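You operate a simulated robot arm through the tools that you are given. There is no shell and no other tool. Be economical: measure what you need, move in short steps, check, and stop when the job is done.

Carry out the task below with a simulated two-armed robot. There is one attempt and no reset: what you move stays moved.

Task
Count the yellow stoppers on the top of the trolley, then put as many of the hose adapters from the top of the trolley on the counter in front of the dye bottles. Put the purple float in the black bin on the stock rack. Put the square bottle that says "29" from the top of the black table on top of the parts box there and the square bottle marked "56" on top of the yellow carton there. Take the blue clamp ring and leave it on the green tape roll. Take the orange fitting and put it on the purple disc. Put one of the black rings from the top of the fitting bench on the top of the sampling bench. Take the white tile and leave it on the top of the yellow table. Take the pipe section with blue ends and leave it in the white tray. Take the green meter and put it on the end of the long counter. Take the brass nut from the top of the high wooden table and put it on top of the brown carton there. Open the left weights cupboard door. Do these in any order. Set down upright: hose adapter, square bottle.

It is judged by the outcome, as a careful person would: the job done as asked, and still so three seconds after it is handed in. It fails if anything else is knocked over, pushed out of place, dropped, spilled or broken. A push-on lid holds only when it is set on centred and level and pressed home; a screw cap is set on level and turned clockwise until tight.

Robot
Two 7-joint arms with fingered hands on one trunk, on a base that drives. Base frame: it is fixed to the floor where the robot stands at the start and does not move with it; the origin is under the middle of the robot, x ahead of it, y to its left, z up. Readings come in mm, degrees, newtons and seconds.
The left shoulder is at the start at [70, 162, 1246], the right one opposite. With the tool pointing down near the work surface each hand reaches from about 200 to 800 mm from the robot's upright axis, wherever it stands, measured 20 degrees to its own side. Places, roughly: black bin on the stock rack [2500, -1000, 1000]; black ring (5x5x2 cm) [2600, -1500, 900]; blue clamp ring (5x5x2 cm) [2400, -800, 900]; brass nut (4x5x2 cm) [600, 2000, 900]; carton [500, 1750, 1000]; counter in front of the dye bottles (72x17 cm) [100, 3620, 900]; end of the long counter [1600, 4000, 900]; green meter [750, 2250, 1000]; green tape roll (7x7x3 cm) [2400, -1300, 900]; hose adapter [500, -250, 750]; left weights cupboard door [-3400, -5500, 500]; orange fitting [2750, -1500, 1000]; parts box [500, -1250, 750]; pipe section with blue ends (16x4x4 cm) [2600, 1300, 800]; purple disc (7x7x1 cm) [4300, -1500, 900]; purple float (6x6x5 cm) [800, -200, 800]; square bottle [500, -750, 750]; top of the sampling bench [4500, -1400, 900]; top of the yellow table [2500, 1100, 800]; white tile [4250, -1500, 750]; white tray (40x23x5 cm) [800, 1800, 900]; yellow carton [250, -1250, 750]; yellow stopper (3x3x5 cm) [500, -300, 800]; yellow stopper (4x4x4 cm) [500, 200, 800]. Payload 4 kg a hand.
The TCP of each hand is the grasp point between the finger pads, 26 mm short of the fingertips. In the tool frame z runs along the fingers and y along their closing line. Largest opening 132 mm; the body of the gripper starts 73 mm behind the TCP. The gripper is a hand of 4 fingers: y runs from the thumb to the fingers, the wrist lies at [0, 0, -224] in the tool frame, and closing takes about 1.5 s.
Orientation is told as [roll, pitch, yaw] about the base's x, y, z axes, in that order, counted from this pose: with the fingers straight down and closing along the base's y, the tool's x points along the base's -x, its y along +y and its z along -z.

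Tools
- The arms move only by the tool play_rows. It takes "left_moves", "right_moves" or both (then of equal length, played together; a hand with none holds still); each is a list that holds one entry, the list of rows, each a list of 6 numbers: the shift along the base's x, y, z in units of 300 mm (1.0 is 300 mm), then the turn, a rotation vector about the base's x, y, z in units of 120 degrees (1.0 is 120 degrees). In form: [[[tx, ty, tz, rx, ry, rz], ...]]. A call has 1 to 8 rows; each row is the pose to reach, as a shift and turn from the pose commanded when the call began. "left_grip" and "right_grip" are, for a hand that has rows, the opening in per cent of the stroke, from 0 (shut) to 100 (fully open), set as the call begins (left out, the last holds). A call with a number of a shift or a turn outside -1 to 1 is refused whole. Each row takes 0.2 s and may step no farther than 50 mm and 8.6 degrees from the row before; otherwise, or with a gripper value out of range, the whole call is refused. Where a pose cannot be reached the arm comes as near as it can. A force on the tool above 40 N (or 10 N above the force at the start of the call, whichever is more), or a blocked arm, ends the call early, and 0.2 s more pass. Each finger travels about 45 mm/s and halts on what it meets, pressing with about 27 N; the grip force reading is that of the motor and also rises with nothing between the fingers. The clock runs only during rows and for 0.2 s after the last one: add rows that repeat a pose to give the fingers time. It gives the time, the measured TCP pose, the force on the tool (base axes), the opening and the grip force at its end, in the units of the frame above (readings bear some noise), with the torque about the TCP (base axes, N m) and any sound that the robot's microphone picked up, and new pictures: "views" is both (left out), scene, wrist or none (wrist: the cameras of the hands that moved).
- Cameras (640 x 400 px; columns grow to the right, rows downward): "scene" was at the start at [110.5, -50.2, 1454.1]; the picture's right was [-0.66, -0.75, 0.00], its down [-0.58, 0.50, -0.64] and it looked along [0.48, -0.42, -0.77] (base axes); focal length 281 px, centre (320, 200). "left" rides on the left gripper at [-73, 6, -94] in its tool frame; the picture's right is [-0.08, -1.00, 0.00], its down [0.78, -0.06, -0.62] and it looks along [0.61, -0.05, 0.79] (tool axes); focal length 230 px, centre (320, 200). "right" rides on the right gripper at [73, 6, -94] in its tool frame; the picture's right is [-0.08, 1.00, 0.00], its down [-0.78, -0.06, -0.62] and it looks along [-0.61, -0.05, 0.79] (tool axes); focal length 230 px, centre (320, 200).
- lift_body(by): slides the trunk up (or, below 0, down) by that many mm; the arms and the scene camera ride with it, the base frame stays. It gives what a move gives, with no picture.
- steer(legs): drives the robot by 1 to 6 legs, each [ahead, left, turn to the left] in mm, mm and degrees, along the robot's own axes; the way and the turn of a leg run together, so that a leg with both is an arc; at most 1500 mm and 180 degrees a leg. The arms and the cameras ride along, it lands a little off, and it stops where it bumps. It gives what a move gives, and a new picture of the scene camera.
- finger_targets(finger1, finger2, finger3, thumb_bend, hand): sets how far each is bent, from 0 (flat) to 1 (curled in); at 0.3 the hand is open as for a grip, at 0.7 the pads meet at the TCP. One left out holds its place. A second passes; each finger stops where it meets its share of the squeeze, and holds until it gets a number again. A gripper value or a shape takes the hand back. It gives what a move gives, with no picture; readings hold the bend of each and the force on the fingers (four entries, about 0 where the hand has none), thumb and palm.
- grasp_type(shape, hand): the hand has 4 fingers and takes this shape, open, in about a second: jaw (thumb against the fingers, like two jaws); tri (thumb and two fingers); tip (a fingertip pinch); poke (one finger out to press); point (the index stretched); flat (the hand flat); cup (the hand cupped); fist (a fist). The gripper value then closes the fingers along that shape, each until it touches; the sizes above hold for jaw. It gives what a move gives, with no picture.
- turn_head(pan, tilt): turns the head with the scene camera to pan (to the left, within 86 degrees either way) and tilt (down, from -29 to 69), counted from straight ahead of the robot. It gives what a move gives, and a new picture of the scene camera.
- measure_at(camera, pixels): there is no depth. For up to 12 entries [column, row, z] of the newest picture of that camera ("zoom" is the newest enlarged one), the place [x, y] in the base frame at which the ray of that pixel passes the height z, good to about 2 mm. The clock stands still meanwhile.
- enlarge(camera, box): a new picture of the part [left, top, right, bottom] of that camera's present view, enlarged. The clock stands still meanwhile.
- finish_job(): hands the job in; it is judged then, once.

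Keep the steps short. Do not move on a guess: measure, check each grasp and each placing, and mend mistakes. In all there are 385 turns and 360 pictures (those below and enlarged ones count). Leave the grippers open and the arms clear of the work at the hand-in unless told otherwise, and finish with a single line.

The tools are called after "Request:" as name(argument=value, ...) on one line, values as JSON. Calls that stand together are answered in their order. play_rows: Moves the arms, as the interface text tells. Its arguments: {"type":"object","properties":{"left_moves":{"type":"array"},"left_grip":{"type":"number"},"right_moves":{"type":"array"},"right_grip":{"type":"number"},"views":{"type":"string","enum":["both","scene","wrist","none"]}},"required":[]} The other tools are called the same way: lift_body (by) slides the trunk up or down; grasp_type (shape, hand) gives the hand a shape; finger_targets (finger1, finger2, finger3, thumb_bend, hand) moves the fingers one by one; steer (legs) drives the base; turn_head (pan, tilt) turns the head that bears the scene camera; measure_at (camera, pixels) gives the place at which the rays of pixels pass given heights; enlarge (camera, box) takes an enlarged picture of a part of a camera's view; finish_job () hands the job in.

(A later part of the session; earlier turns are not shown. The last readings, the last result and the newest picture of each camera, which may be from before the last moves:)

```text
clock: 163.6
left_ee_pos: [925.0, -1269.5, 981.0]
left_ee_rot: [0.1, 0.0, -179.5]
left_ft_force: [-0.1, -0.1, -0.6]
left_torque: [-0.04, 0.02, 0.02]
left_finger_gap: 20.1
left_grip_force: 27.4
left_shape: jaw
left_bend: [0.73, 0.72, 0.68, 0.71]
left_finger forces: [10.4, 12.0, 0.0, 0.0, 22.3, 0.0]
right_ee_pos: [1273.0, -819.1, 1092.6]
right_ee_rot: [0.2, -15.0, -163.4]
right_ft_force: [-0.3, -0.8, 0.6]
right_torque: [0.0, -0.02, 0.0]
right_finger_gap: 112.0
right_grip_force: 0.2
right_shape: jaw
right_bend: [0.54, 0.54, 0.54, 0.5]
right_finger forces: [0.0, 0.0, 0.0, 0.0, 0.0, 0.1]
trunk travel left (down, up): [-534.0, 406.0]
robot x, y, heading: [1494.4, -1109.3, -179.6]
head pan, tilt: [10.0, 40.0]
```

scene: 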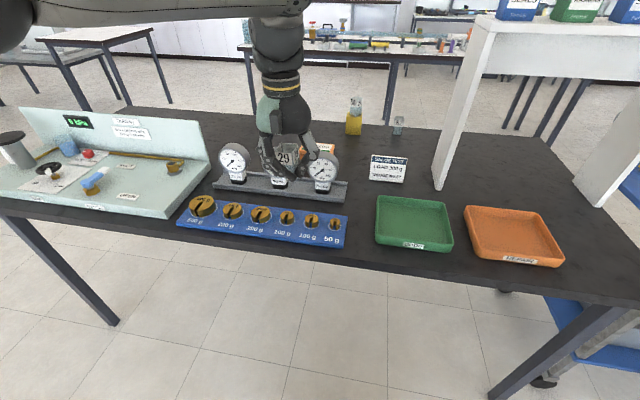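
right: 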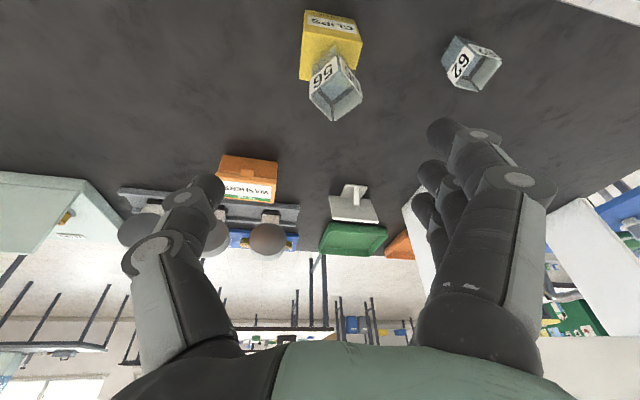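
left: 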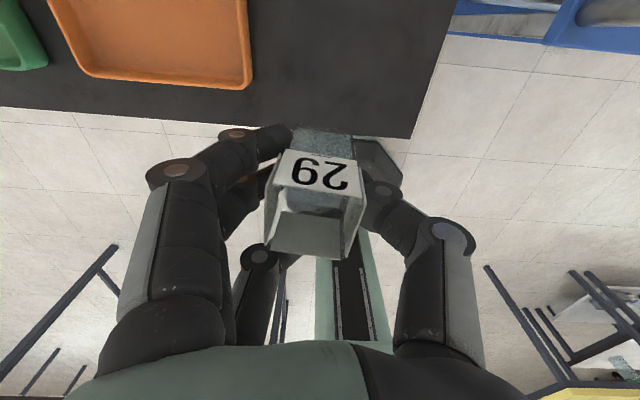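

I drive forward to near the table.

Request:
steer(legs=[[225, 0, 0]])

Request:
turn_head(pan=14, tilt=50)

Request:
play_rows(left_moves=[[[-0.05, 0.0, 0, 0, 0, 0], [-0.1, 0, 0, 0, 0, 0], [-0.1, 0, 0, 0, 0, 0]]], views="both")

```text
clock: 165.3
left_ee_pos: [700.1, -1269.6, 981.2]
left_ee_rot: [0.0, 0.1, -179.8]
left_ft_force: [-0.2, 0.3, -0.6]
left_torque: [-0.03, 0.02, 0.02]
left_finger_gap: 19.9
left_grip_force: 27.1
left_shape: jaw
left_bend: [0.73, 0.72, 0.68, 0.71]
left_finger forces: [10.3, 12.0, 0.0, 0.0, 22.3, 0.1]
right_ee_pos: [1049.7, -820.5, 1093.5]
right_ee_rot: [0.2, -15.1, -163.5]
right_ft_force: [-0.3, -0.1, -0.5]
right_torque: [-0.01, 0.02, 0.0]
right_finger_gap: 111.8
right_grip_force: 0.1
right_shape: jaw
right_bend: [0.54, 0.54, 0.54, 0.5]
right_finger forces: [0.0, 0.0, 0.0, 0.0, 0.0, 0.0]
trunk travel left (down, up): [-534.0, 406.0]
robot x, y, heading: [1267.8, -1112.4, -179.4]
head pan, tilt: [10.0, 40.0]
```

scene: 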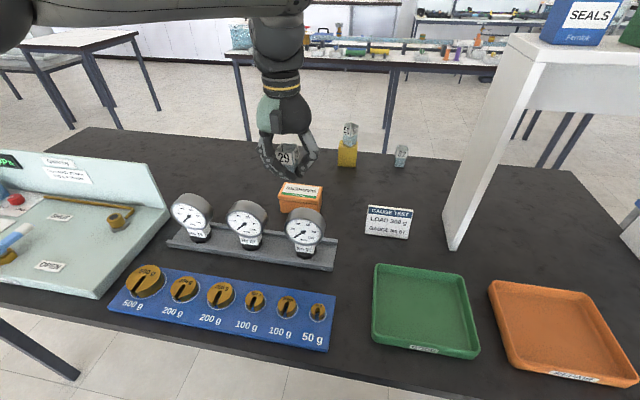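

```text
clock: 166.0
left_ee_pos: [700.6, -1269.7, 982.6]
left_ee_rot: [0.1, -0.1, -179.7]
left_ft_force: [0.5, 0.3, -1.0]
left_torque: [-0.01, -0.04, 0.0]
left_finger_gap: 20.0
left_grip_force: 27.4
left_shape: jaw
left_bend: [0.73, 0.72, 0.68, 0.71]
left_finger forces: [10.4, 12.1, 0.0, 0.1, 22.3, 0.1]
right_ee_pos: [1047.9, -821.5, 1094.0]
right_ee_rot: [0.2, -15.1, -163.6]
right_ft_force: [-0.7, 0.1, 0.0]
right_torque: [0.0, 0.03, 0.0]
right_finger_gap: 112.1
right_grip_force: 0.0
right_shape: jaw
right_bend: [0.54, 0.54, 0.54, 0.5]
right_finger forces: [0.0, 0.1, 0.0, 0.0, 0.0, 0.1]
trunk travel left (down, up): [-534.0, 406.0]
robot x, y, heading: [1270.1, -1115.9, -179.5]
head pan, tilt: [14.0, 50.0]
```

scene: 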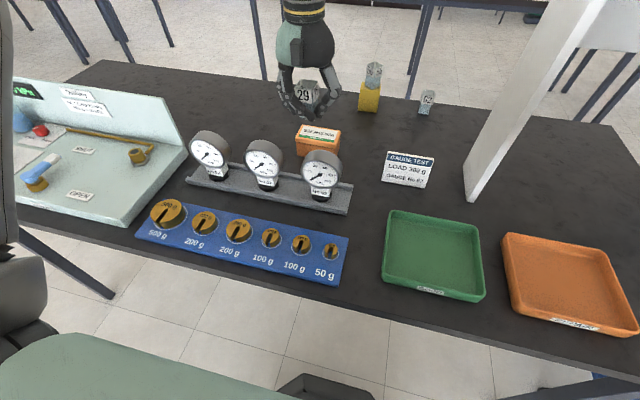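

```text
clock: 166.8
left_ee_pos: [670.0, -1271.3, 981.9]
left_ee_rot: [0.0, -0.2, -179.8]
left_ft_force: [0.4, 0.3, -0.6]
left_torque: [0.03, 0.01, -0.02]
left_finger_gap: 20.2
left_grip_force: 27.1
left_shape: jaw
left_bend: [0.73, 0.72, 0.68, 0.71]
left_finger forces: [10.4, 12.0, 0.0, 0.0, 22.2, 0.0]
right_ee_pos: [1049.4, -821.0, 1092.5]
right_ee_rot: [0.2, -15.2, -163.6]
right_ft_force: [-0.6, -0.4, -0.2]
right_torque: [0.0, -0.01, 0.01]
right_finger_gap: 112.0
right_grip_force: 0.1
right_shape: jaw
right_bend: [0.54, 0.54, 0.54, 0.5]
right_finger forces: [0.0, 0.0, 0.0, 0.0, 0.1, 0.0]
trunk travel left (down, up): [-534.0, 406.0]
robot x, y, heading: [1271.8, -1116.2, -179.7]
head pan, tilt: [14.0, 50.0]
```

scene: 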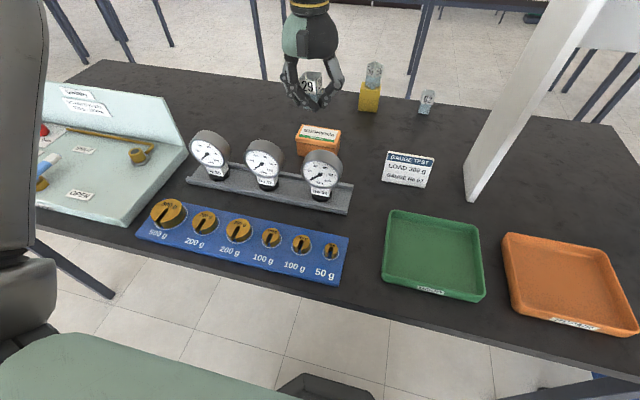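
left: 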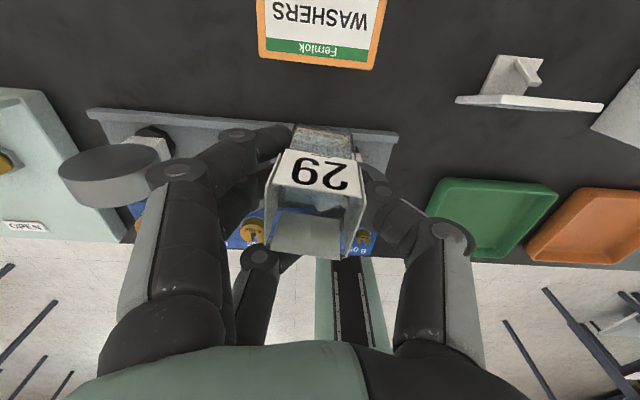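

Request:
measure_at(camera="left", pixels=[[259, 54, 830], [374, 70, 830], [259, 2, 830], [387, 2, 830], [293, 128, 947], [353, 134, 947], [310, 225, 947]])

Request:
measure_at(camera="scene", pixels=[[301, 124, 830], [341, 131, 830], [298, 136, 830], [336, 143, 830], [298, 150, 778], [335, 159, 778]])

```text
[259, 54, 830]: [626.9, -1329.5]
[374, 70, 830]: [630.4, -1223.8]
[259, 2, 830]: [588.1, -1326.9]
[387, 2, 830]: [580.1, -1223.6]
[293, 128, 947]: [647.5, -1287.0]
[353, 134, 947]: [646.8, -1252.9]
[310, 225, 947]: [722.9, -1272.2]
```

```text
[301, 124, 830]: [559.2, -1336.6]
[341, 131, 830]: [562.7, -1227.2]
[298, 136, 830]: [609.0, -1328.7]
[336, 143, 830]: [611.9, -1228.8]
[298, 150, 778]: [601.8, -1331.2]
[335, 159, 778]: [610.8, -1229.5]
```

Box top: x≈560–615, y -1330…-1226. I creep 25 mm nearer and move the bottle over it.

Request:
steer(legs=[[25, 0, 0]])

Request:
play_rows(left_moves=[[[-0.07, -0.02, 0, 0, 0, 0], [-0.14, -0.023, 0, 0, 0, 0], [-0.16, -0.023, -0.05, 0, 0, 0]]], views="both")

```text
clock: 167.6
left_ee_pos: [647.4, -1270.0, 983.4]
left_ee_rot: [0.0, -0.2, -179.7]
left_ft_force: [-0.7, 0.6, 0.1]
left_torque: [0.03, 0.02, 0.02]
left_finger_gap: 19.9
left_grip_force: 27.0
left_shape: jaw
left_bend: [0.73, 0.72, 0.68, 0.71]
left_finger forces: [10.4, 11.9, 0.0, 0.0, 22.5, 0.0]
right_ee_pos: [1025.0, -820.6, 1092.8]
right_ee_rot: [0.1, -15.3, -163.4]
right_ft_force: [-0.1, 0.2, 0.1]
right_torque: [0.02, -0.02, -0.01]
right_finger_gap: 112.0
right_grip_force: 0.1
right_shape: jaw
right_bend: [0.54, 0.54, 0.54, 0.5]
right_finger forces: [0.1, 0.0, 0.0, 0.1, 0.0, 0.0]
trunk travel left (down, up): [-534.0, 406.0]
robot x, y, heading: [1245.7, -1113.4, -179.5]
head pan, tilt: [14.0, 50.0]
```

scene: 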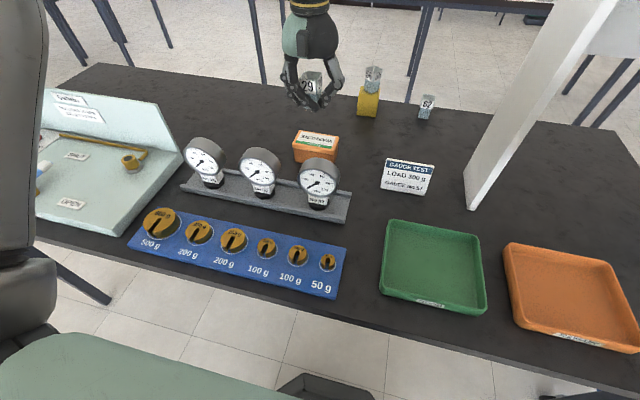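

```text
clock: 168.4
left_ee_pos: [596.8, -1277.9, 967.0]
left_ee_rot: [-0.2, -0.2, -179.7]
left_ft_force: [-0.3, -0.5, -0.6]
left_torque: [0.03, -0.01, 0.01]
left_finger_gap: 20.1
left_grip_force: 26.9
left_shape: jaw
left_bend: [0.73, 0.72, 0.68, 0.71]
left_finger forces: [10.5, 12.1, 0.1, 0.1, 22.4, 0.0]
right_ee_pos: [1023.7, -821.5, 1092.4]
right_ee_rot: [0.2, -15.0, -163.5]
right_ft_force: [-0.1, 0.4, -0.8]
right_torque: [0.03, -0.01, -0.02]
right_finger_gap: 111.7
right_grip_force: 0.0
right_shape: jaw
right_bend: [0.54, 0.54, 0.54, 0.5]
right_finger forces: [0.0, 0.0, 0.0, 0.0, 0.0, 0.0]
trunk travel left (down, up): [-534.0, 406.0]
robot x, y, heading: [1244.1, -1113.2, -179.5]
head pan, tilt: [14.0, 50.0]
```

scene: 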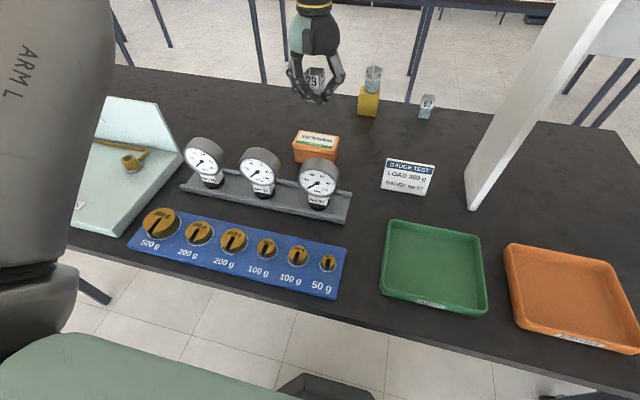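
left: 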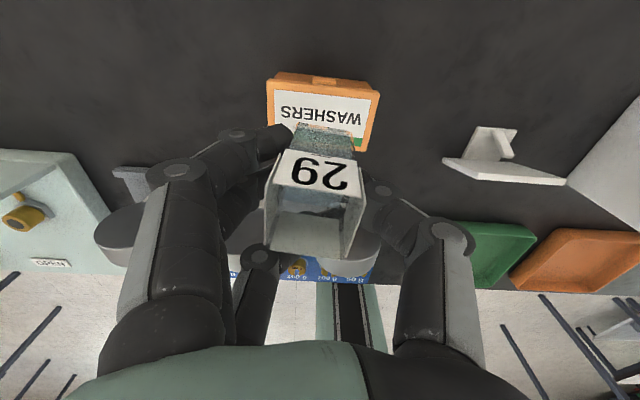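

Request:
measure_at(camera="left", pixels=[[270, 80, 825], [380, 93, 825], [367, 151, 825], [268, 130, 825], [293, 127, 932], [353, 135, 932]])

```text
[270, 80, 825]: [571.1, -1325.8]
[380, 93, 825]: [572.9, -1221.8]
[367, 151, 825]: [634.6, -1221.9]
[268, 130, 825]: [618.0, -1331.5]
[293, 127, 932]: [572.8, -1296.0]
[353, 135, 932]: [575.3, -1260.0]
```

Well centred. I lower straight down.

Request:
play_rows(left_moves=[[[0.01, 0.01, -0.12, 0, 0, 0], [0.01, 0.01, -0.24, 0, 0, 0], [0.01, 0.01, -0.29, 0, 0, 0], [0.01, 0.01, -0.32, 0, 0, 0]]], views="both")

```text
clock: 169.4
left_ee_pos: [600.5, -1273.2, 872.6]
left_ee_rot: [0.0, -0.2, -179.6]
left_ft_force: [-1.0, -0.4, 3.8]
left_torque: [-0.1, 0.03, -0.01]
left_finger_gap: 20.0
left_grip_force: 26.9
left_shape: jaw
left_bend: [0.73, 0.72, 0.68, 0.71]
left_finger forces: [10.6, 12.2, 0.0, 0.0, 22.7, 0.0]
right_ee_pos: [1024.9, -820.7, 1094.0]
right_ee_rot: [0.3, -15.3, -163.6]
right_ft_force: [0.4, -0.5, 0.0]
right_torque: [0.01, 0.0, -0.01]
right_finger_gap: 112.1
right_grip_force: 0.1
right_shape: jaw
right_bend: [0.54, 0.54, 0.54, 0.5]
right_finger forces: [0.0, 0.1, 0.0, 0.0, 0.0, 0.0]
trunk travel left (down, up): [-534.0, 406.0]
robot x, y, heading: [1243.8, -1115.6, -179.6]
head pan, tilt: [14.0, 50.0]
```

scene: 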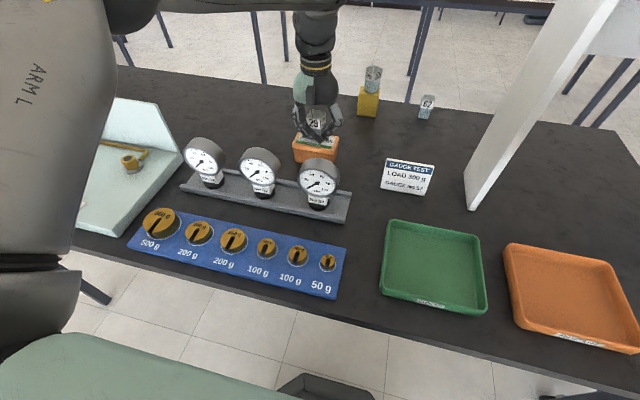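
left: 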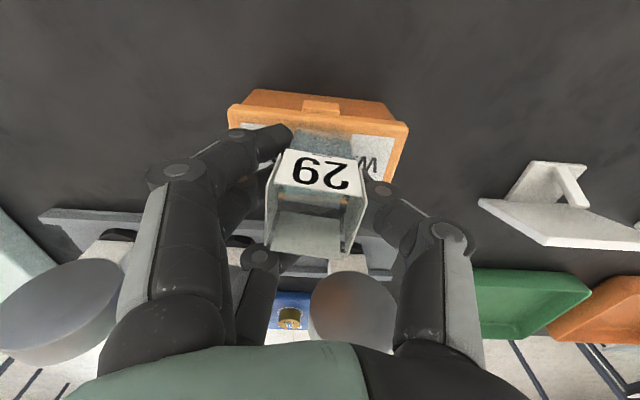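

Light contact (3.8 N). I open.

Request:
play_rows(left_moves=[[[0, 0, 0, 0, 0, 0], [0, 0, 0, 0, 0, 0], [0, 0, 0, 0, 0, 0], [0, 0, 0, 0, 0, 0], [0, 0, 0, 0, 0, 0], [0, 0, 0, 0, 0, 0]]], left_grip=70, views="wrist")

Request:
play_rows(left_moves=[[[0, 0, 0.1, 0, 0, 0], [0, 0, 0.25, 0, 0, 0], [0.0, 0, 0.4, 0, 0, 0], [0.05, 0, 0.52, 0, 0, 0]]], views="both")

```text
clock: 170.8
left_ee_pos: [600.5, -1274.2, 871.0]
left_ee_rot: [0.0, -0.1, -179.7]
left_ft_force: [-1.0, 0.8, 0.1]
left_torque: [0.02, 0.03, -0.03]
left_finger_gap: 91.9
left_grip_force: 0.0
left_shape: jaw
left_bend: [0.68, 0.68, 0.67, 0.64]
left_finger forces: [0.0, 0.0, 0.1, 0.0, 0.0, 0.1]
right_ee_pos: [1024.7, -821.1, 1092.5]
right_ee_rot: [0.1, -15.1, -163.5]
right_ft_force: [-0.1, -0.7, -0.3]
right_torque: [0.0, -0.03, -0.01]
right_finger_gap: 112.0
right_grip_force: 0.1
right_shape: jaw
right_bend: [0.54, 0.54, 0.54, 0.5]
right_finger forces: [0.0, 0.0, 0.1, 0.0, 0.0, 0.1]
trunk travel left (down, up): [-534.0, 406.0]
robot x, y, heading: [1245.6, -1109.0, -179.7]
head pan, tilt: [14.0, 50.0]
```

left: 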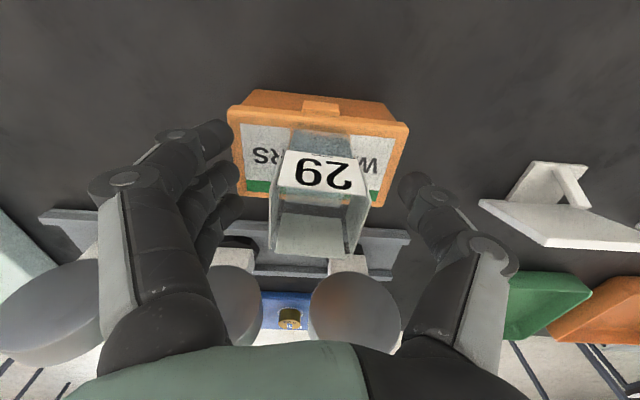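

```text
clock: 171.8
left_ee_pos: [617.1, -1273.4, 1028.7]
left_ee_rot: [0.0, -0.1, -179.7]
left_ft_force: [0.5, 0.2, 0.1]
left_torque: [0.01, 0.0, -0.01]
left_finger_gap: 92.1
left_grip_force: 0.0
left_shape: jaw
left_bend: [0.68, 0.68, 0.67, 0.64]
left_finger forces: [0.0, 0.0, 0.0, 0.1, 0.0, 0.0]
right_ee_pos: [1025.9, -821.5, 1092.3]
right_ee_rot: [0.2, -15.2, -163.5]
right_ft_force: [0.4, -0.4, 0.3]
right_torque: [0.01, 0.0, 0.02]
right_finger_gap: 112.2
right_grip_force: 0.0
right_shape: jaw
right_bend: [0.54, 0.54, 0.54, 0.5]
right_finger forces: [0.0, 0.0, 0.1, 0.1, 0.0, 0.1]
trunk travel left (down, up): [-534.0, 406.0]
robot x, y, heading: [1243.3, -1114.4, -179.6]
head pan, tilt: [14.0, 50.0]
```

scene: 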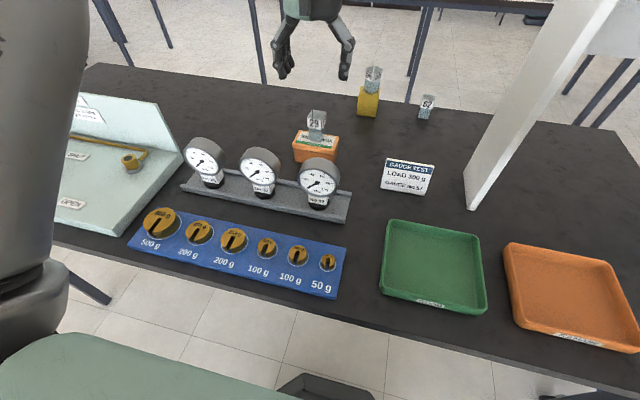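
left: 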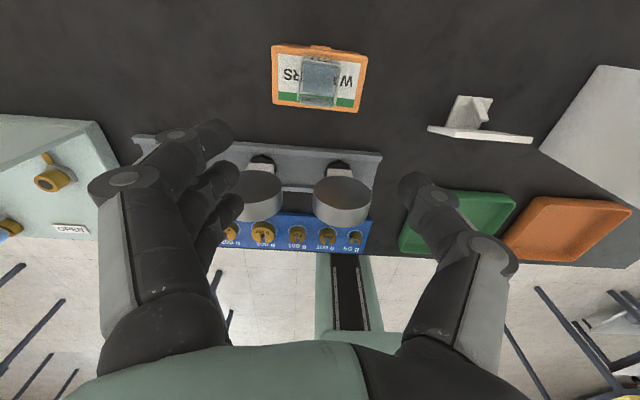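

Bottle 29 stands on the parts box. Next the float: I retract the left hand and drive back and toward the trolley.

Request:
play_rows(left_moves=[[[0.15, 0, 0.03, 0, 0, 0], [0.3, 0, 0.06, 0, 0, 0], [0.45, 0, 0.1, 0, 0, 0], [0.6, 0, 0.1, 0, 0, 0], [0.75, 0, 0.1, 0, 0, 0]]], views="none")

Request:
steer(legs=[[-250, 0, 0], [0, -700, 0]])

Request:
turn_head(pan=-20, tilt=38)

```text
clock: 173.0
left_ee_pos: [842.2, -1273.4, 1059.1]
left_ee_rot: [0.0, -0.1, -179.6]
left_ft_force: [0.9, 0.6, -0.1]
left_torque: [0.01, 0.02, -0.02]
left_finger_gap: 92.5
left_grip_force: 0.2
left_shape: jaw
left_bend: [0.68, 0.68, 0.67, 0.64]
left_finger forces: [0.1, 0.0, 0.0, 0.0, 0.1, 0.1]
right_ee_pos: [1025.4, -821.4, 1093.7]
right_ee_rot: [0.0, -15.3, -163.6]
right_ft_force: [1.0, -0.3, 0.1]
right_torque: [0.0, 0.01, 0.01]
right_finger_gap: 112.0
right_grip_force: 0.1
right_shape: jaw
right_bend: [0.54, 0.54, 0.54, 0.5]
right_finger forces: [0.0, 0.0, 0.1, 0.1, 0.0, 0.1]
trunk travel left (down, up): [-534.0, 406.0]
robot x, y, heading: [1244.1, -1114.6, -179.8]
head pan, tilt: [14.0, 50.0]
```

```text
clock: 178.3
left_ee_pos: [1087.4, -571.9, 1058.2]
left_ee_rot: [0.0, 0.0, -179.6]
left_ft_force: [0.0, 0.0, 0.7]
left_torque: [0.01, 0.0, -0.01]
left_finger_gap: 92.3
left_grip_force: 0.1
left_shape: jaw
left_bend: [0.68, 0.68, 0.67, 0.64]
left_finger forces: [0.0, 0.0, 0.0, 0.0, 0.0, 0.0]
right_ee_pos: [1271.2, -118.6, 1093.2]
right_ee_rot: [0.2, -15.0, -163.6]
right_ft_force: [-0.3, 0.1, 0.4]
right_torque: [0.03, 0.0, -0.03]
right_finger_gap: 112.1
right_grip_force: 0.1
right_shape: jaw
right_bend: [0.54, 0.54, 0.54, 0.5]
right_finger forces: [0.1, 0.0, 0.0, 0.1, 0.0, 0.0]
trunk travel left (down, up): [-534.0, 406.0]
robot x, y, heading: [1491.8, -411.5, -179.8]
head pan, tilt: [14.0, 50.0]
```

scene: 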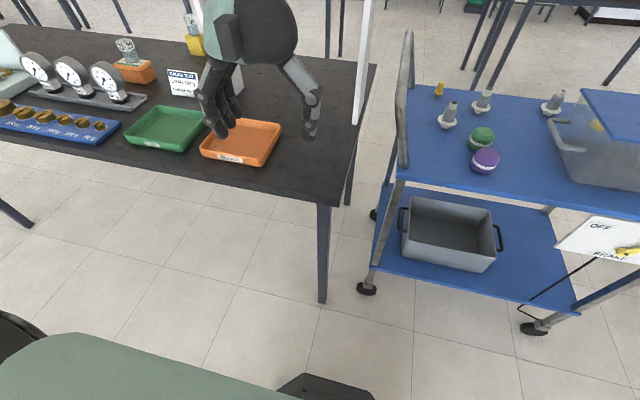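

```text
clock: 179.3
left_ee_pos: [1088.3, -572.7, 1059.3]
left_ee_rot: [0.1, -0.1, -179.7]
left_ft_force: [0.0, -0.3, 1.0]
left_torque: [-0.01, 0.01, 0.02]
left_finger_gap: 92.4
left_grip_force: 0.0
left_shape: jaw
left_bend: [0.68, 0.68, 0.67, 0.64]
left_finger forces: [0.1, 0.0, 0.0, 0.0, 0.0, 0.0]
right_ee_pos: [1271.9, -119.7, 1092.6]
right_ee_rot: [0.2, -15.1, -163.5]
right_ft_force: [-0.6, 0.9, -0.2]
right_torque: [-0.01, 0.0, -0.01]
right_finger_gap: 112.0
right_grip_force: 0.1
right_shape: jaw
right_bend: [0.54, 0.54, 0.54, 0.5]
right_finger forces: [0.0, 0.1, 0.1, 0.0, 0.0, 0.0]
trunk travel left (down, up): [-534.0, 406.0]
robot x, y, heading: [1494.5, -409.7, -179.7]
head pan, tilt: [-20.0, 38.0]
```

scene: 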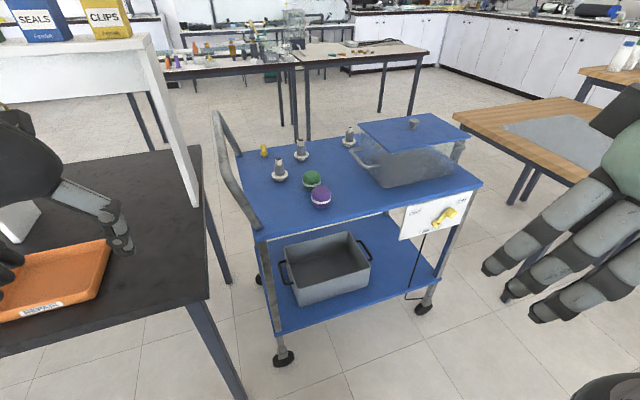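

Request:
enlarge(camera="scene", box=[220, 110, 490, 250])

Request:
measure_at(camera="scene", pixels=[[321, 207, 780], [321, 197, 810], [312, 181, 810], [278, 180, 780], [302, 160, 780], [350, 146, 780], [264, 155, 780], [480, 187, 780], [262, 238, 780]])

```text
2.37 times, centred on (355, 180) of scene
```

zoom: 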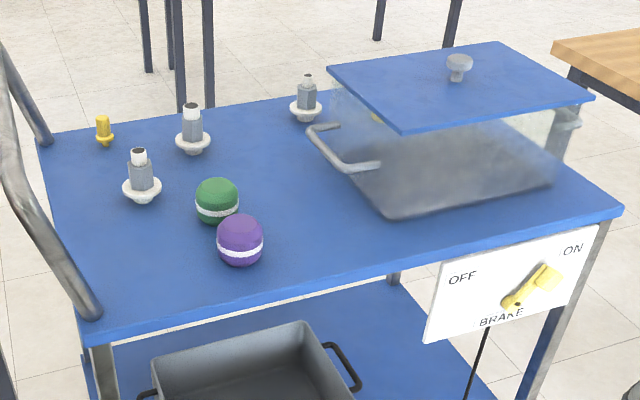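

```text
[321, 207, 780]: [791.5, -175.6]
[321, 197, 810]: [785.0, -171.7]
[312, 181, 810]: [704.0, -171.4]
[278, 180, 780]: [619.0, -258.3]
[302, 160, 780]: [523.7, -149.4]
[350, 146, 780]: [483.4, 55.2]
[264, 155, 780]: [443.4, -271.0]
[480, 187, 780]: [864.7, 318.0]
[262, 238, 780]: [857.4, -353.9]
```

No stopper behind the box: the count is two, so two adapters. Now I drive 130 mm forward and bring the right hand over the purple float (788,-173).

Request:
steer(legs=[[130, 0, 0]])

Request:
play_rows(right_moves=[[[-0.13, -0.02, -0.05, 0.0, 0.04, -0.04], [-0.26, -0.05, -0.1, 0.0, 0.07, -0.07], [-0.4, -0.08, -0.15, 0, 0.11, -0.1], [-0.54, -0.1, -0.2, 0, 0.11, -0.13], [-0.68, -0.12, -0.25, 0, 0.11, -0.137], [-0.82, -0.14, -0.3, 0, 0.11, -0.137], [-0.95, -0.16, -0.35, 0, 0.11, -0.137]]], right_grip=85, views="both")

```text
clock: 180.6
left_ee_pos: [957.5, -573.8, 1058.4]
left_ee_rot: [-0.1, -0.1, -179.8]
left_ft_force: [0.1, -0.9, -0.4]
left_torque: [0.0, -0.02, -0.02]
left_finger_gap: 92.1
left_grip_force: 0.0
left_shape: jaw
left_bend: [0.68, 0.68, 0.67, 0.64]
left_finger forces: [0.0, 0.0, 0.2, 0.0, 0.0, 0.1]
right_ee_pos: [1142.8, -119.3, 1093.2]
right_ee_rot: [0.3, -15.0, -163.5]
right_ft_force: [0.3, 0.8, 0.4]
right_torque: [0.02, 0.0, 0.01]
right_finger_gap: 112.0
right_grip_force: 0.0
right_shape: jaw
right_bend: [0.54, 0.54, 0.54, 0.5]
right_finger forces: [0.0, 0.1, 0.1, 0.1, 0.0, 0.0]
trunk travel left (down, up): [-534.0, 406.0]
robot x, y, heading: [1362.1, -410.4, -179.7]
head pan, tilt: [-20.0, 38.0]
```

scene: 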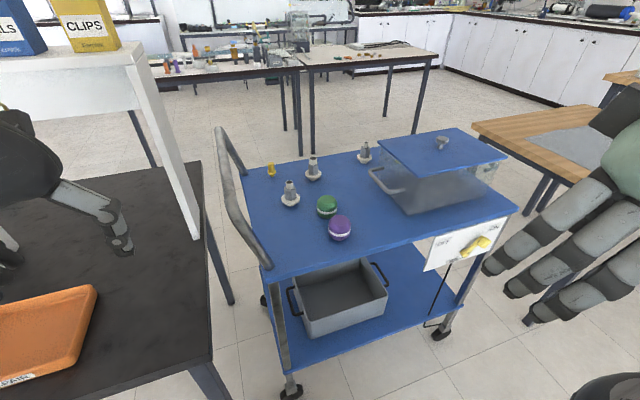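

```text
clock: 182.2
left_ee_pos: [955.4, -572.8, 1057.7]
left_ee_rot: [0.1, 0.0, -179.6]
left_ft_force: [0.7, 0.2, 1.0]
left_torque: [0.01, -0.03, -0.01]
left_finger_gap: 92.1
left_grip_force: 0.0
left_shape: jaw
left_bend: [0.68, 0.68, 0.67, 0.64]
left_finger forces: [0.0, 0.1, 0.0, 0.0, 0.0, 0.2]
right_ee_pos: [854.8, -168.2, 986.6]
right_ee_rot: [-1.9, -28.1, -179.4]
right_ft_force: [-0.5, 0.4, -0.6]
right_torque: [0.01, 0.0, 0.0]
right_finger_gap: 111.9
right_grip_force: 0.1
right_shape: jaw
right_bend: [0.54, 0.54, 0.54, 0.5]
right_finger forces: [0.0, 0.0, 0.1, 0.0, 0.0, 0.1]
right hand out of reach, approached as far as the arm can: row 1, 2, 3
trunk travel left (down, up): [-534.0, 406.0]
robot x, y, heading: [1364.8, -413.0, -179.7]
head pan, tilt: [-20.0, 38.0]
```

scene: 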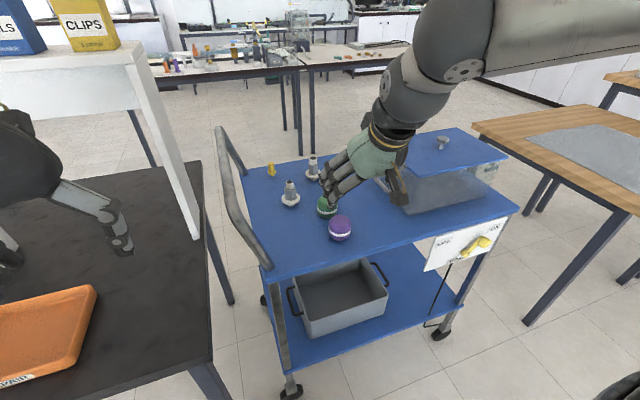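
right: 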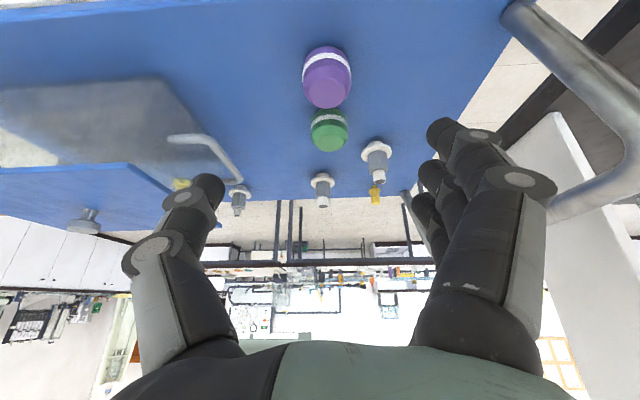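

I tilted the wrong way (the heading is reversed). I level the hand and move over the float.

Request:
play_rows(right_moves=[[[-0.04, 0, 0.0, 0, -0.06, 0], [-0.08, 0, 0.0, 0, -0.12, 0], [-0.12, 0, 0.0, 0, -0.18, 0], [-0.18, 0, -0.03, 0, -0.233, 0]]], views="wrist")

```text
clock: 183.2
left_ee_pos: [955.2, -573.1, 1057.1]
left_ee_rot: [0.0, 0.0, -179.7]
left_ft_force: [0.7, -0.3, 0.3]
left_torque: [-0.01, -0.03, 0.0]
left_finger_gap: 91.9
left_grip_force: 0.1
left_shape: jaw
left_bend: [0.68, 0.68, 0.67, 0.64]
left_finger forces: [0.0, 0.1, 0.0, 0.0, 0.0, 0.0]
right_ee_pos: [818.0, -158.5, 966.3]
right_ee_rot: [-1.3, -0.2, -179.3]
right_ft_force: [0.8, 1.7, 0.9]
right_torque: [0.01, -0.01, 0.03]
right_finger_gap: 112.0
right_grip_force: 0.1
right_shape: jaw
right_bend: [0.54, 0.54, 0.54, 0.5]
right_finger forces: [0.1, 0.0, 0.0, 0.0, 0.0, 0.1]
right hand out of reach, approached as far as the arm can: row 4
trunk travel left (down, up): [-534.0, 406.0]
robot x, y, heading: [1365.7, -410.8, -179.7]
head pan, tilt: [-20.0, 38.0]
```

right: 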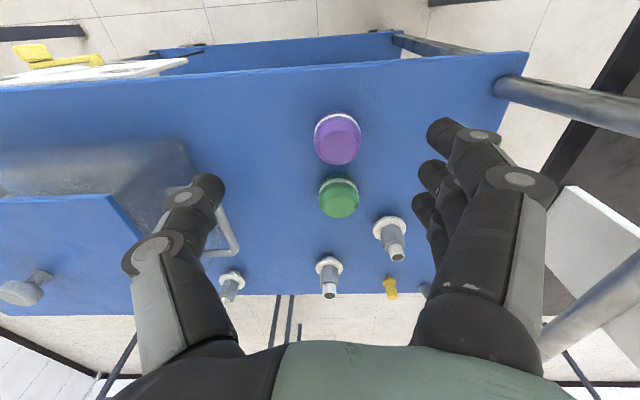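

Request:
measure_at(camera="right", pixels=[[338, 140, 800], [338, 140, 820], [314, 135, 800], [362, 135, 800], [338, 200, 800]])

```text
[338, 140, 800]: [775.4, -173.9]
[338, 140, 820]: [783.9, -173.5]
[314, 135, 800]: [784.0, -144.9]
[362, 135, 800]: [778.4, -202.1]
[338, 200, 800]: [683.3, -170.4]
```

Request:
play_rows(right_moves=[[[-0.06, -0.03, -0.12, 0, 0, 0], [-0.127, -0.05, -0.24, 0, 0, 0], [-0.127, -0.05, -0.36, 0, 0, 0], [-0.127, -0.05, -0.45, 0, 0, 0]]], views="wrist")

```text
clock: 184.2
left_ee_pos: [956.6, -572.1, 1058.5]
left_ee_rot: [0.0, -0.1, -179.8]
left_ft_force: [0.3, -0.3, 0.4]
left_torque: [-0.02, -0.01, -0.07]
left_finger_gap: 92.1
left_grip_force: 0.0
left_shape: jaw
left_bend: [0.68, 0.68, 0.67, 0.64]
left_finger forces: [0.1, 0.0, 0.1, 0.1, 0.0, 0.0]
right_ee_pos: [780.9, -172.3, 832.0]
right_ee_rot: [-1.5, -0.2, -179.2]
right_ft_force: [0.5, -0.4, -0.3]
right_torque: [-0.01, -0.02, 0.01]
right_finger_gap: 111.8
right_grip_force: 0.0
right_shape: jaw
right_bend: [0.54, 0.54, 0.54, 0.5]
right_finger forces: [0.0, 0.1, 0.0, 0.1, 0.0, 0.1]
right hand out of reach, approached as far as the arm can: row 2
trunk travel left (down, up): [-534.0, 406.0]
robot x, y, heading: [1364.7, -415.3, -179.9]
head pan, tilt: [-20.0, 38.0]
```

right: 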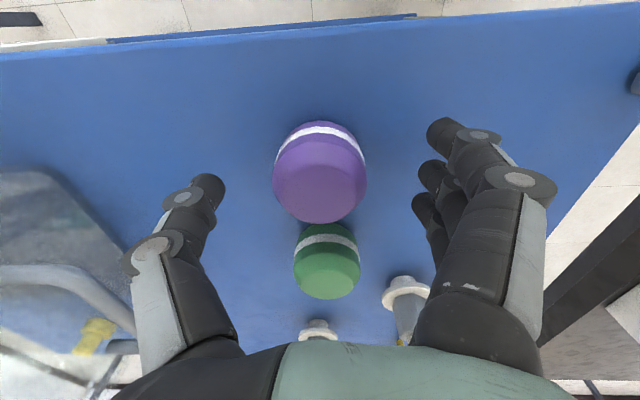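

The float is centred. I lower 12 mm and close.

Request:
play_rows(right_moves=[[[0, 0, -0.04, 0, 0, 0], [0, 0, -0.04, 0, 0, 0]]], views="none")

Request:
play_rows(right_moves=[[[0, 0, 0, 0, 0, 0], [0, 0, 0, 0, 0, 0], [0, 0, 0, 0, 0, 0], [0, 0, 0, 0, 0, 0], [0, 0, 0, 0, 0, 0], [0, 0, 0, 0, 0, 0], [0, 0, 0, 0, 0, 0]]], right_grip=0, views="wrist")

```text
clock: 184.8
left_ee_pos: [959.2, -573.3, 1058.1]
left_ee_rot: [0.0, -0.1, -179.6]
left_ft_force: [0.5, 0.1, -0.2]
left_torque: [0.02, 0.03, -0.02]
left_finger_gap: 92.1
left_grip_force: 0.0
left_shape: jaw
left_bend: [0.68, 0.68, 0.67, 0.64]
left_finger forces: [0.1, 0.1, 0.1, 0.0, 0.1, 0.1]
right_ee_pos: [780.3, -173.3, 821.6]
right_ee_rot: [-1.7, -0.1, -179.3]
right_ft_force: [0.0, -0.1, 0.9]
right_torque: [-0.02, 0.0, 0.04]
right_finger_gap: 111.9
right_grip_force: 0.1
right_shape: jaw
right_bend: [0.54, 0.54, 0.54, 0.5]
right_finger forces: [0.0, 0.0, 0.0, 0.1, 0.1, 0.0]
trunk travel left (down, up): [-534.0, 406.0]
robot x, y, heading: [1362.1, -415.3, -179.6]
head pan, tilt: [-20.0, 38.0]
```

```text
clock: 186.4
left_ee_pos: [957.0, -573.2, 1057.7]
left_ee_rot: [0.0, -0.2, -179.6]
left_ft_force: [0.0, 0.2, 0.6]
left_torque: [-0.01, 0.0, 0.01]
left_finger_gap: 92.1
left_grip_force: 0.0
left_shape: jaw
left_bend: [0.68, 0.68, 0.67, 0.64]
left_finger forces: [0.0, 0.0, 0.0, 0.0, 0.0, 0.0]
right_ee_pos: [780.4, -173.0, 821.5]
right_ee_rot: [-1.6, -0.2, -179.4]
right_ft_force: [0.4, -0.2, -1.0]
right_torque: [-0.04, 0.02, -0.03]
right_finger_gap: 41.5
right_grip_force: 26.7
right_shape: jaw
right_bend: [0.73, 0.74, 0.73, 0.7]
right_finger forces: [8.0, 7.9, 8.4, 0.0, 24.4, 0.0]
trunk travel left (down, up): [-534.0, 406.0]
robot x, y, heading: [1362.9, -412.1, -179.9]
head pan, tilt: [-20.0, 38.0]
```

right: 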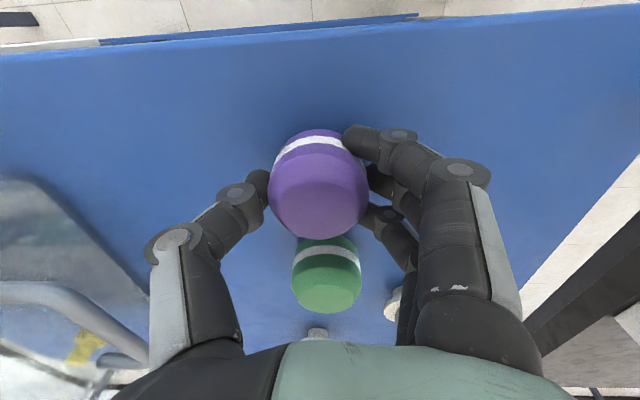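

A firm three-finger grip on the float. I lift, back off, turn and go to the fitting bench's bin.

Request:
play_rows(right_moves=[[[0, 0, 0.1, 0, 0, 0], [0, 0, 0.25, 0, 0, 0], [0.05, 0, 0.4, 0, 0, 0], [0.15, 0, 0.5, 0, 0, 0], [0.3, 0, 0.55, 0, 0, 0], [0.4, 0, 0.65, 0, 0, 0]]], views="wrist")

Request:
steer(legs=[[-160, 0, 0], [0, 0, -180], [0, -400, 0]])

Request:
lift_body(by=120)

Request:
turn_head(pan=-10, tilt=45)

```text
clock: 187.8
left_ee_pos: [959.1, -573.1, 1058.8]
left_ee_rot: [-0.1, -0.2, -179.7]
left_ft_force: [0.6, 0.4, 0.8]
left_torque: [-0.01, -0.01, 0.01]
left_finger_gap: 91.9
left_grip_force: 0.0
left_shape: jaw
left_bend: [0.68, 0.68, 0.67, 0.64]
left_finger forces: [0.0, 0.0, 0.0, 0.0, 0.0, 0.0]
right_ee_pos: [902.0, -174.3, 1016.7]
right_ee_rot: [-1.5, -0.2, -179.5]
right_ft_force: [0.4, -1.3, 0.0]
right_torque: [-0.01, 0.02, -0.01]
right_finger_gap: 41.2
right_grip_force: 27.2
right_shape: jaw
right_bend: [0.73, 0.74, 0.73, 0.7]
right_finger forces: [8.3, 7.8, 9.1, 0.1, 24.0, 0.0]
right hand out of reach, approached as far as the arm can: row 2, 3, 4
trunk travel left (down, up): [-534.0, 406.0]
robot x, y, heading: [1362.0, -416.3, -179.7]
head pan, tilt: [-20.0, 38.0]
```

right: 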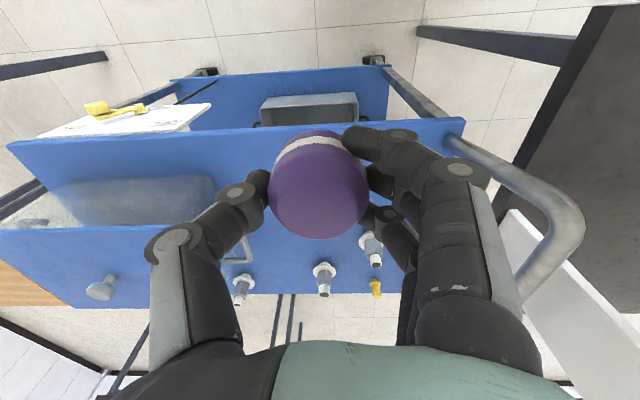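

```text
clock: 198.7
left_ee_pos: [1928.1, -653.9, 1058.5]
left_ee_rot: [0.0, -0.1, -0.3]
left_ft_force: [0.3, 0.1, 0.3]
left_torque: [-0.05, -0.03, 0.0]
left_finger_gap: 92.2
left_grip_force: 0.1
left_shape: jaw
left_bend: [0.68, 0.68, 0.67, 0.64]
left_finger forces: [0.1, 0.1, 0.0, 0.0, 0.0, 0.1]
right_ee_pos: [1980.5, -1054.9, 1015.0]
right_ee_rot: [-1.7, -0.2, 0.1]
right_ft_force: [0.4, -0.3, -0.5]
right_torque: [0.01, 0.02, -0.03]
right_finger_gap: 40.8
right_grip_force: 27.0
right_shape: jaw
right_bend: [0.73, 0.74, 0.73, 0.7]
right_finger forces: [6.9, 7.8, 9.5, 0.1, 23.7, 0.0]
trunk travel left (down, up): [-534.0, 406.0]
robot x, y, heading: [1519.4, -810.0, -0.1]
head pan, tilt: [-20.0, 38.0]
```

scene: 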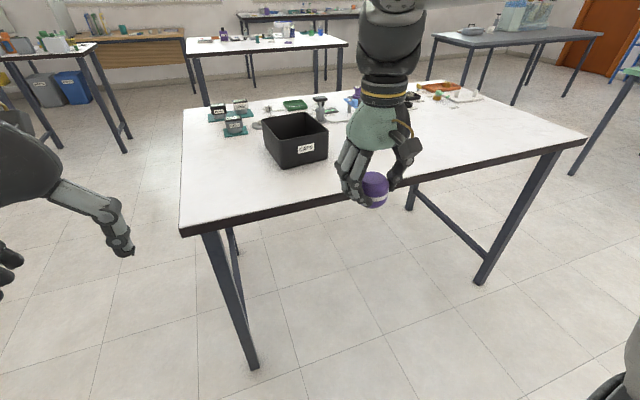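

```text
clock: 200.2
left_ee_pos: [1928.2, -655.2, 1178.5]
left_ee_rot: [0.1, -0.1, -0.3]
left_ft_force: [0.2, 0.4, 0.7]
left_torque: [-0.02, 0.01, 0.01]
left_finger_gap: 92.1
left_grip_force: 0.0
left_shape: jaw
left_bend: [0.68, 0.68, 0.67, 0.64]
left_finger forces: [0.1, 0.1, 0.0, 0.1, 0.0, 0.0]
right_ee_pos: [1981.2, -1055.9, 1134.9]
right_ee_rot: [-1.6, -0.2, 0.2]
right_ft_force: [-0.8, -0.4, 0.0]
right_torque: [0.0, -0.03, 0.01]
right_finger_gap: 40.8
right_grip_force: 27.3
right_shape: jaw
right_bend: [0.73, 0.74, 0.73, 0.7]
right_finger forces: [6.9, 7.7, 9.5, 0.1, 23.9, 0.1]
trunk travel left (down, up): [-654.0, 286.0]
robot x, y, heading: [1520.9, -811.9, -0.1]
head pan, tilt: [-20.0, 38.0]
```

```text
clock: 200.9
left_ee_pos: [1928.1, -655.3, 1178.4]
left_ee_rot: [0.0, -0.1, -0.3]
left_ft_force: [0.2, 0.3, 0.6]
left_torque: [-0.01, 0.01, 0.01]
left_finger_gap: 92.3
left_grip_force: 0.1
left_shape: jaw
left_bend: [0.68, 0.68, 0.67, 0.64]
left_finger forces: [0.0, 0.0, 0.0, 0.0, 0.0, 0.0]
right_ee_pos: [1980.6, -1054.6, 1135.3]
right_ee_rot: [-1.6, -0.2, 0.1]
right_ft_force: [0.0, -0.9, 0.3]
right_torque: [0.01, 0.01, 0.0]
right_finger_gap: 40.8
right_grip_force: 26.8
right_shape: jaw
right_bend: [0.73, 0.74, 0.73, 0.7]
right_finger forces: [6.9, 7.6, 9.6, 0.1, 23.8, 0.0]
trunk travel left (down, up): [-654.0, 286.0]
robot x, y, heading: [1521.1, -812.0, -0.4]
head pan, tilt: [-10.0, 45.0]
```

scene: 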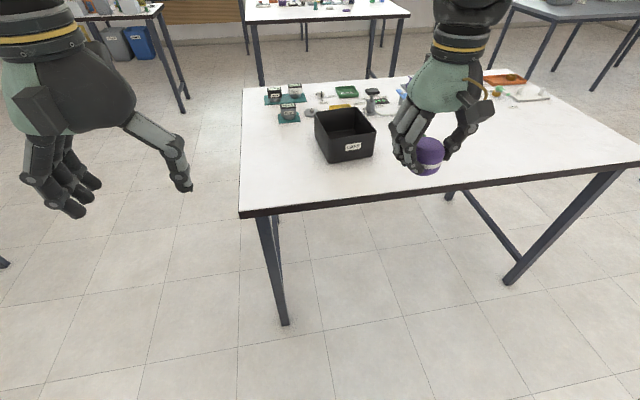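

Request:
measure_at(camera="scene", pixels=[[327, 163, 860], [374, 157, 860], [315, 115, 950], [360, 108, 950], [376, 130, 950], [325, 139, 950]])

Request:
steer(legs=[[230, 20, 0]])

```text
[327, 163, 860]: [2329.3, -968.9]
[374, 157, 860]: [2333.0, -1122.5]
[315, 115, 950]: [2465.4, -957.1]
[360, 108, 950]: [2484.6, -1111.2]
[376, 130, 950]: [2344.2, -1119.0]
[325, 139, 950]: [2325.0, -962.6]
```

```text
clock: 202.6
left_ee_pos: [2157.9, -637.5, 1178.4]
left_ee_rot: [0.2, -0.1, -0.4]
left_ft_force: [0.9, 0.3, 0.1]
left_torque: [0.02, 0.0, -0.01]
left_finger_gap: 92.1
left_grip_force: 0.1
left_shape: jaw
left_bend: [0.68, 0.68, 0.67, 0.64]
left_finger forces: [0.0, 0.1, 0.0, 0.1, 0.0, 0.1]
right_ee_pos: [2209.0, -1038.9, 1135.3]
right_ee_rot: [-1.6, -0.2, 0.0]
right_ft_force: [-0.6, 0.5, -0.7]
right_torque: [0.04, 0.0, 0.02]
right_finger_gap: 41.0
right_grip_force: 27.2
right_shape: jaw
right_bend: [0.73, 0.74, 0.73, 0.7]
right_finger forces: [6.9, 7.7, 9.5, 0.0, 23.8, 0.0]
trunk travel left (down, up): [-654.0, 286.0]
robot x, y, heading: [1751.9, -792.1, -0.3]
head pan, tilt: [-10.0, 45.0]
```

scene: 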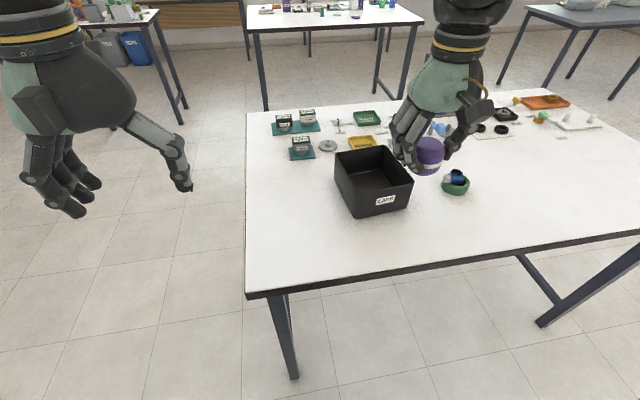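

Request:
steer(legs=[[70, 0, 0]])

Request:
play_rows(right_moves=[[[0.14, 0, -0.05, 0, 0, 0], [0.28, 0, -0.1, 0, 0, 0], [0.42, 0, -0.12, 0, 0, 0]]], views="both")

```text
clock: 203.6
left_ee_pos: [2224.5, -636.8, 1180.2]
left_ee_rot: [0.0, -0.3, -0.4]
left_ft_force: [-0.3, -0.5, -0.3]
left_torque: [-0.02, -0.03, -0.03]
left_finger_gap: 92.2
left_grip_force: 0.1
left_shape: jaw
left_bend: [0.68, 0.68, 0.67, 0.64]
left_finger forces: [0.1, 0.0, 0.0, 0.0, 0.1, 0.0]
right_ee_pos: [2277.8, -1037.6, 1135.6]
right_ee_rot: [-1.6, -0.4, 0.0]
right_ft_force: [0.0, 0.6, 0.3]
right_torque: [0.0, 0.01, 0.0]
right_finger_gap: 41.0
right_grip_force: 27.2
right_shape: jaw
right_bend: [0.73, 0.74, 0.73, 0.7]
right_finger forces: [6.9, 7.7, 9.6, 0.0, 23.8, 0.0]
trunk travel left (down, up): [-654.0, 286.0]
robot x, y, heading: [1823.3, -793.9, -0.4]
head pan, tilt: [-10.0, 45.0]
```

scene: 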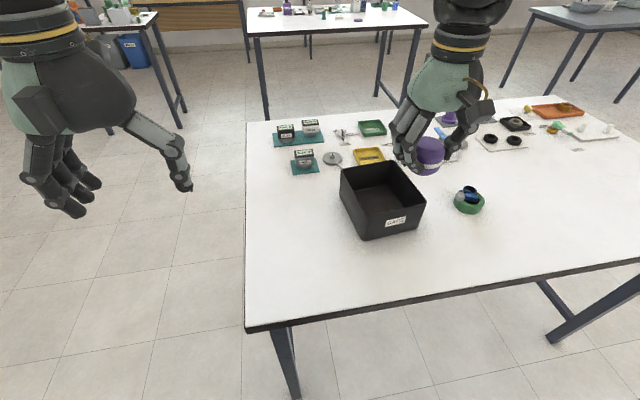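

```text
clock: 204.4
left_ee_pos: [2228.8, -638.8, 1178.5]
left_ee_rot: [0.1, 0.0, -0.4]
left_ft_force: [0.1, 0.5, 0.5]
left_torque: [0.0, -0.01, 0.0]
left_finger_gap: 92.4
left_grip_force: 0.0
left_shape: jaw
left_bend: [0.68, 0.68, 0.67, 0.64]
left_finger forces: [0.0, 0.0, 0.0, 0.1, 0.0, 0.1]
right_ee_pos: [2371.9, -1056.3, 1081.5]
right_ee_rot: [-1.2, -0.7, 0.0]
right_ft_force: [0.0, 0.1, -0.1]
right_torque: [0.02, 0.02, 0.0]
right_finger_gap: 40.8
right_grip_force: 26.7
right_shape: jaw
right_bend: [0.73, 0.74, 0.73, 0.7]
right_finger forces: [7.1, 7.7, 9.8, 0.1, 23.8, 0.0]
right hand out of reach, approached as far as the arm can: row 2, 3
trunk travel left (down, up): [-654.0, 286.0]
robot x, y, heading: [1818.1, -793.9, -0.2]
head pan, tilt: [-10.0, 45.0]
```

scene: 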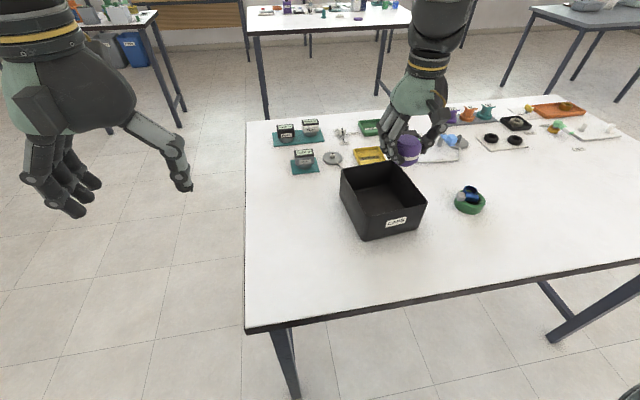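
right: 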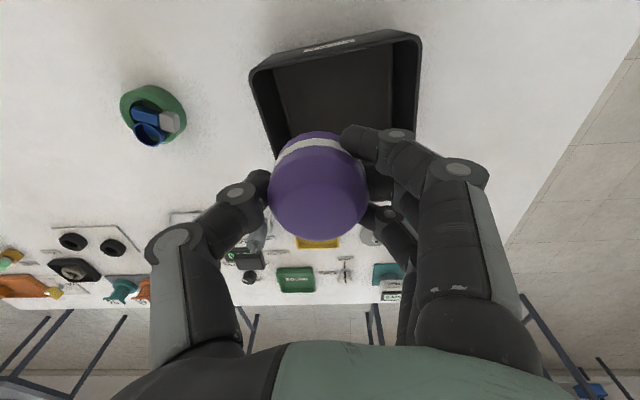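

Request:
measure_at(camera="right", pixels=[[250, 76, 950], [421, 36, 950], [278, 155, 950], [410, 130, 950], [318, 195, 1060]])

```text
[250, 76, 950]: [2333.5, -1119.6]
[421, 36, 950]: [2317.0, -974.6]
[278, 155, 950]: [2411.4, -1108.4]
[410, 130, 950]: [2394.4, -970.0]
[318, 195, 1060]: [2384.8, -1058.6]
```

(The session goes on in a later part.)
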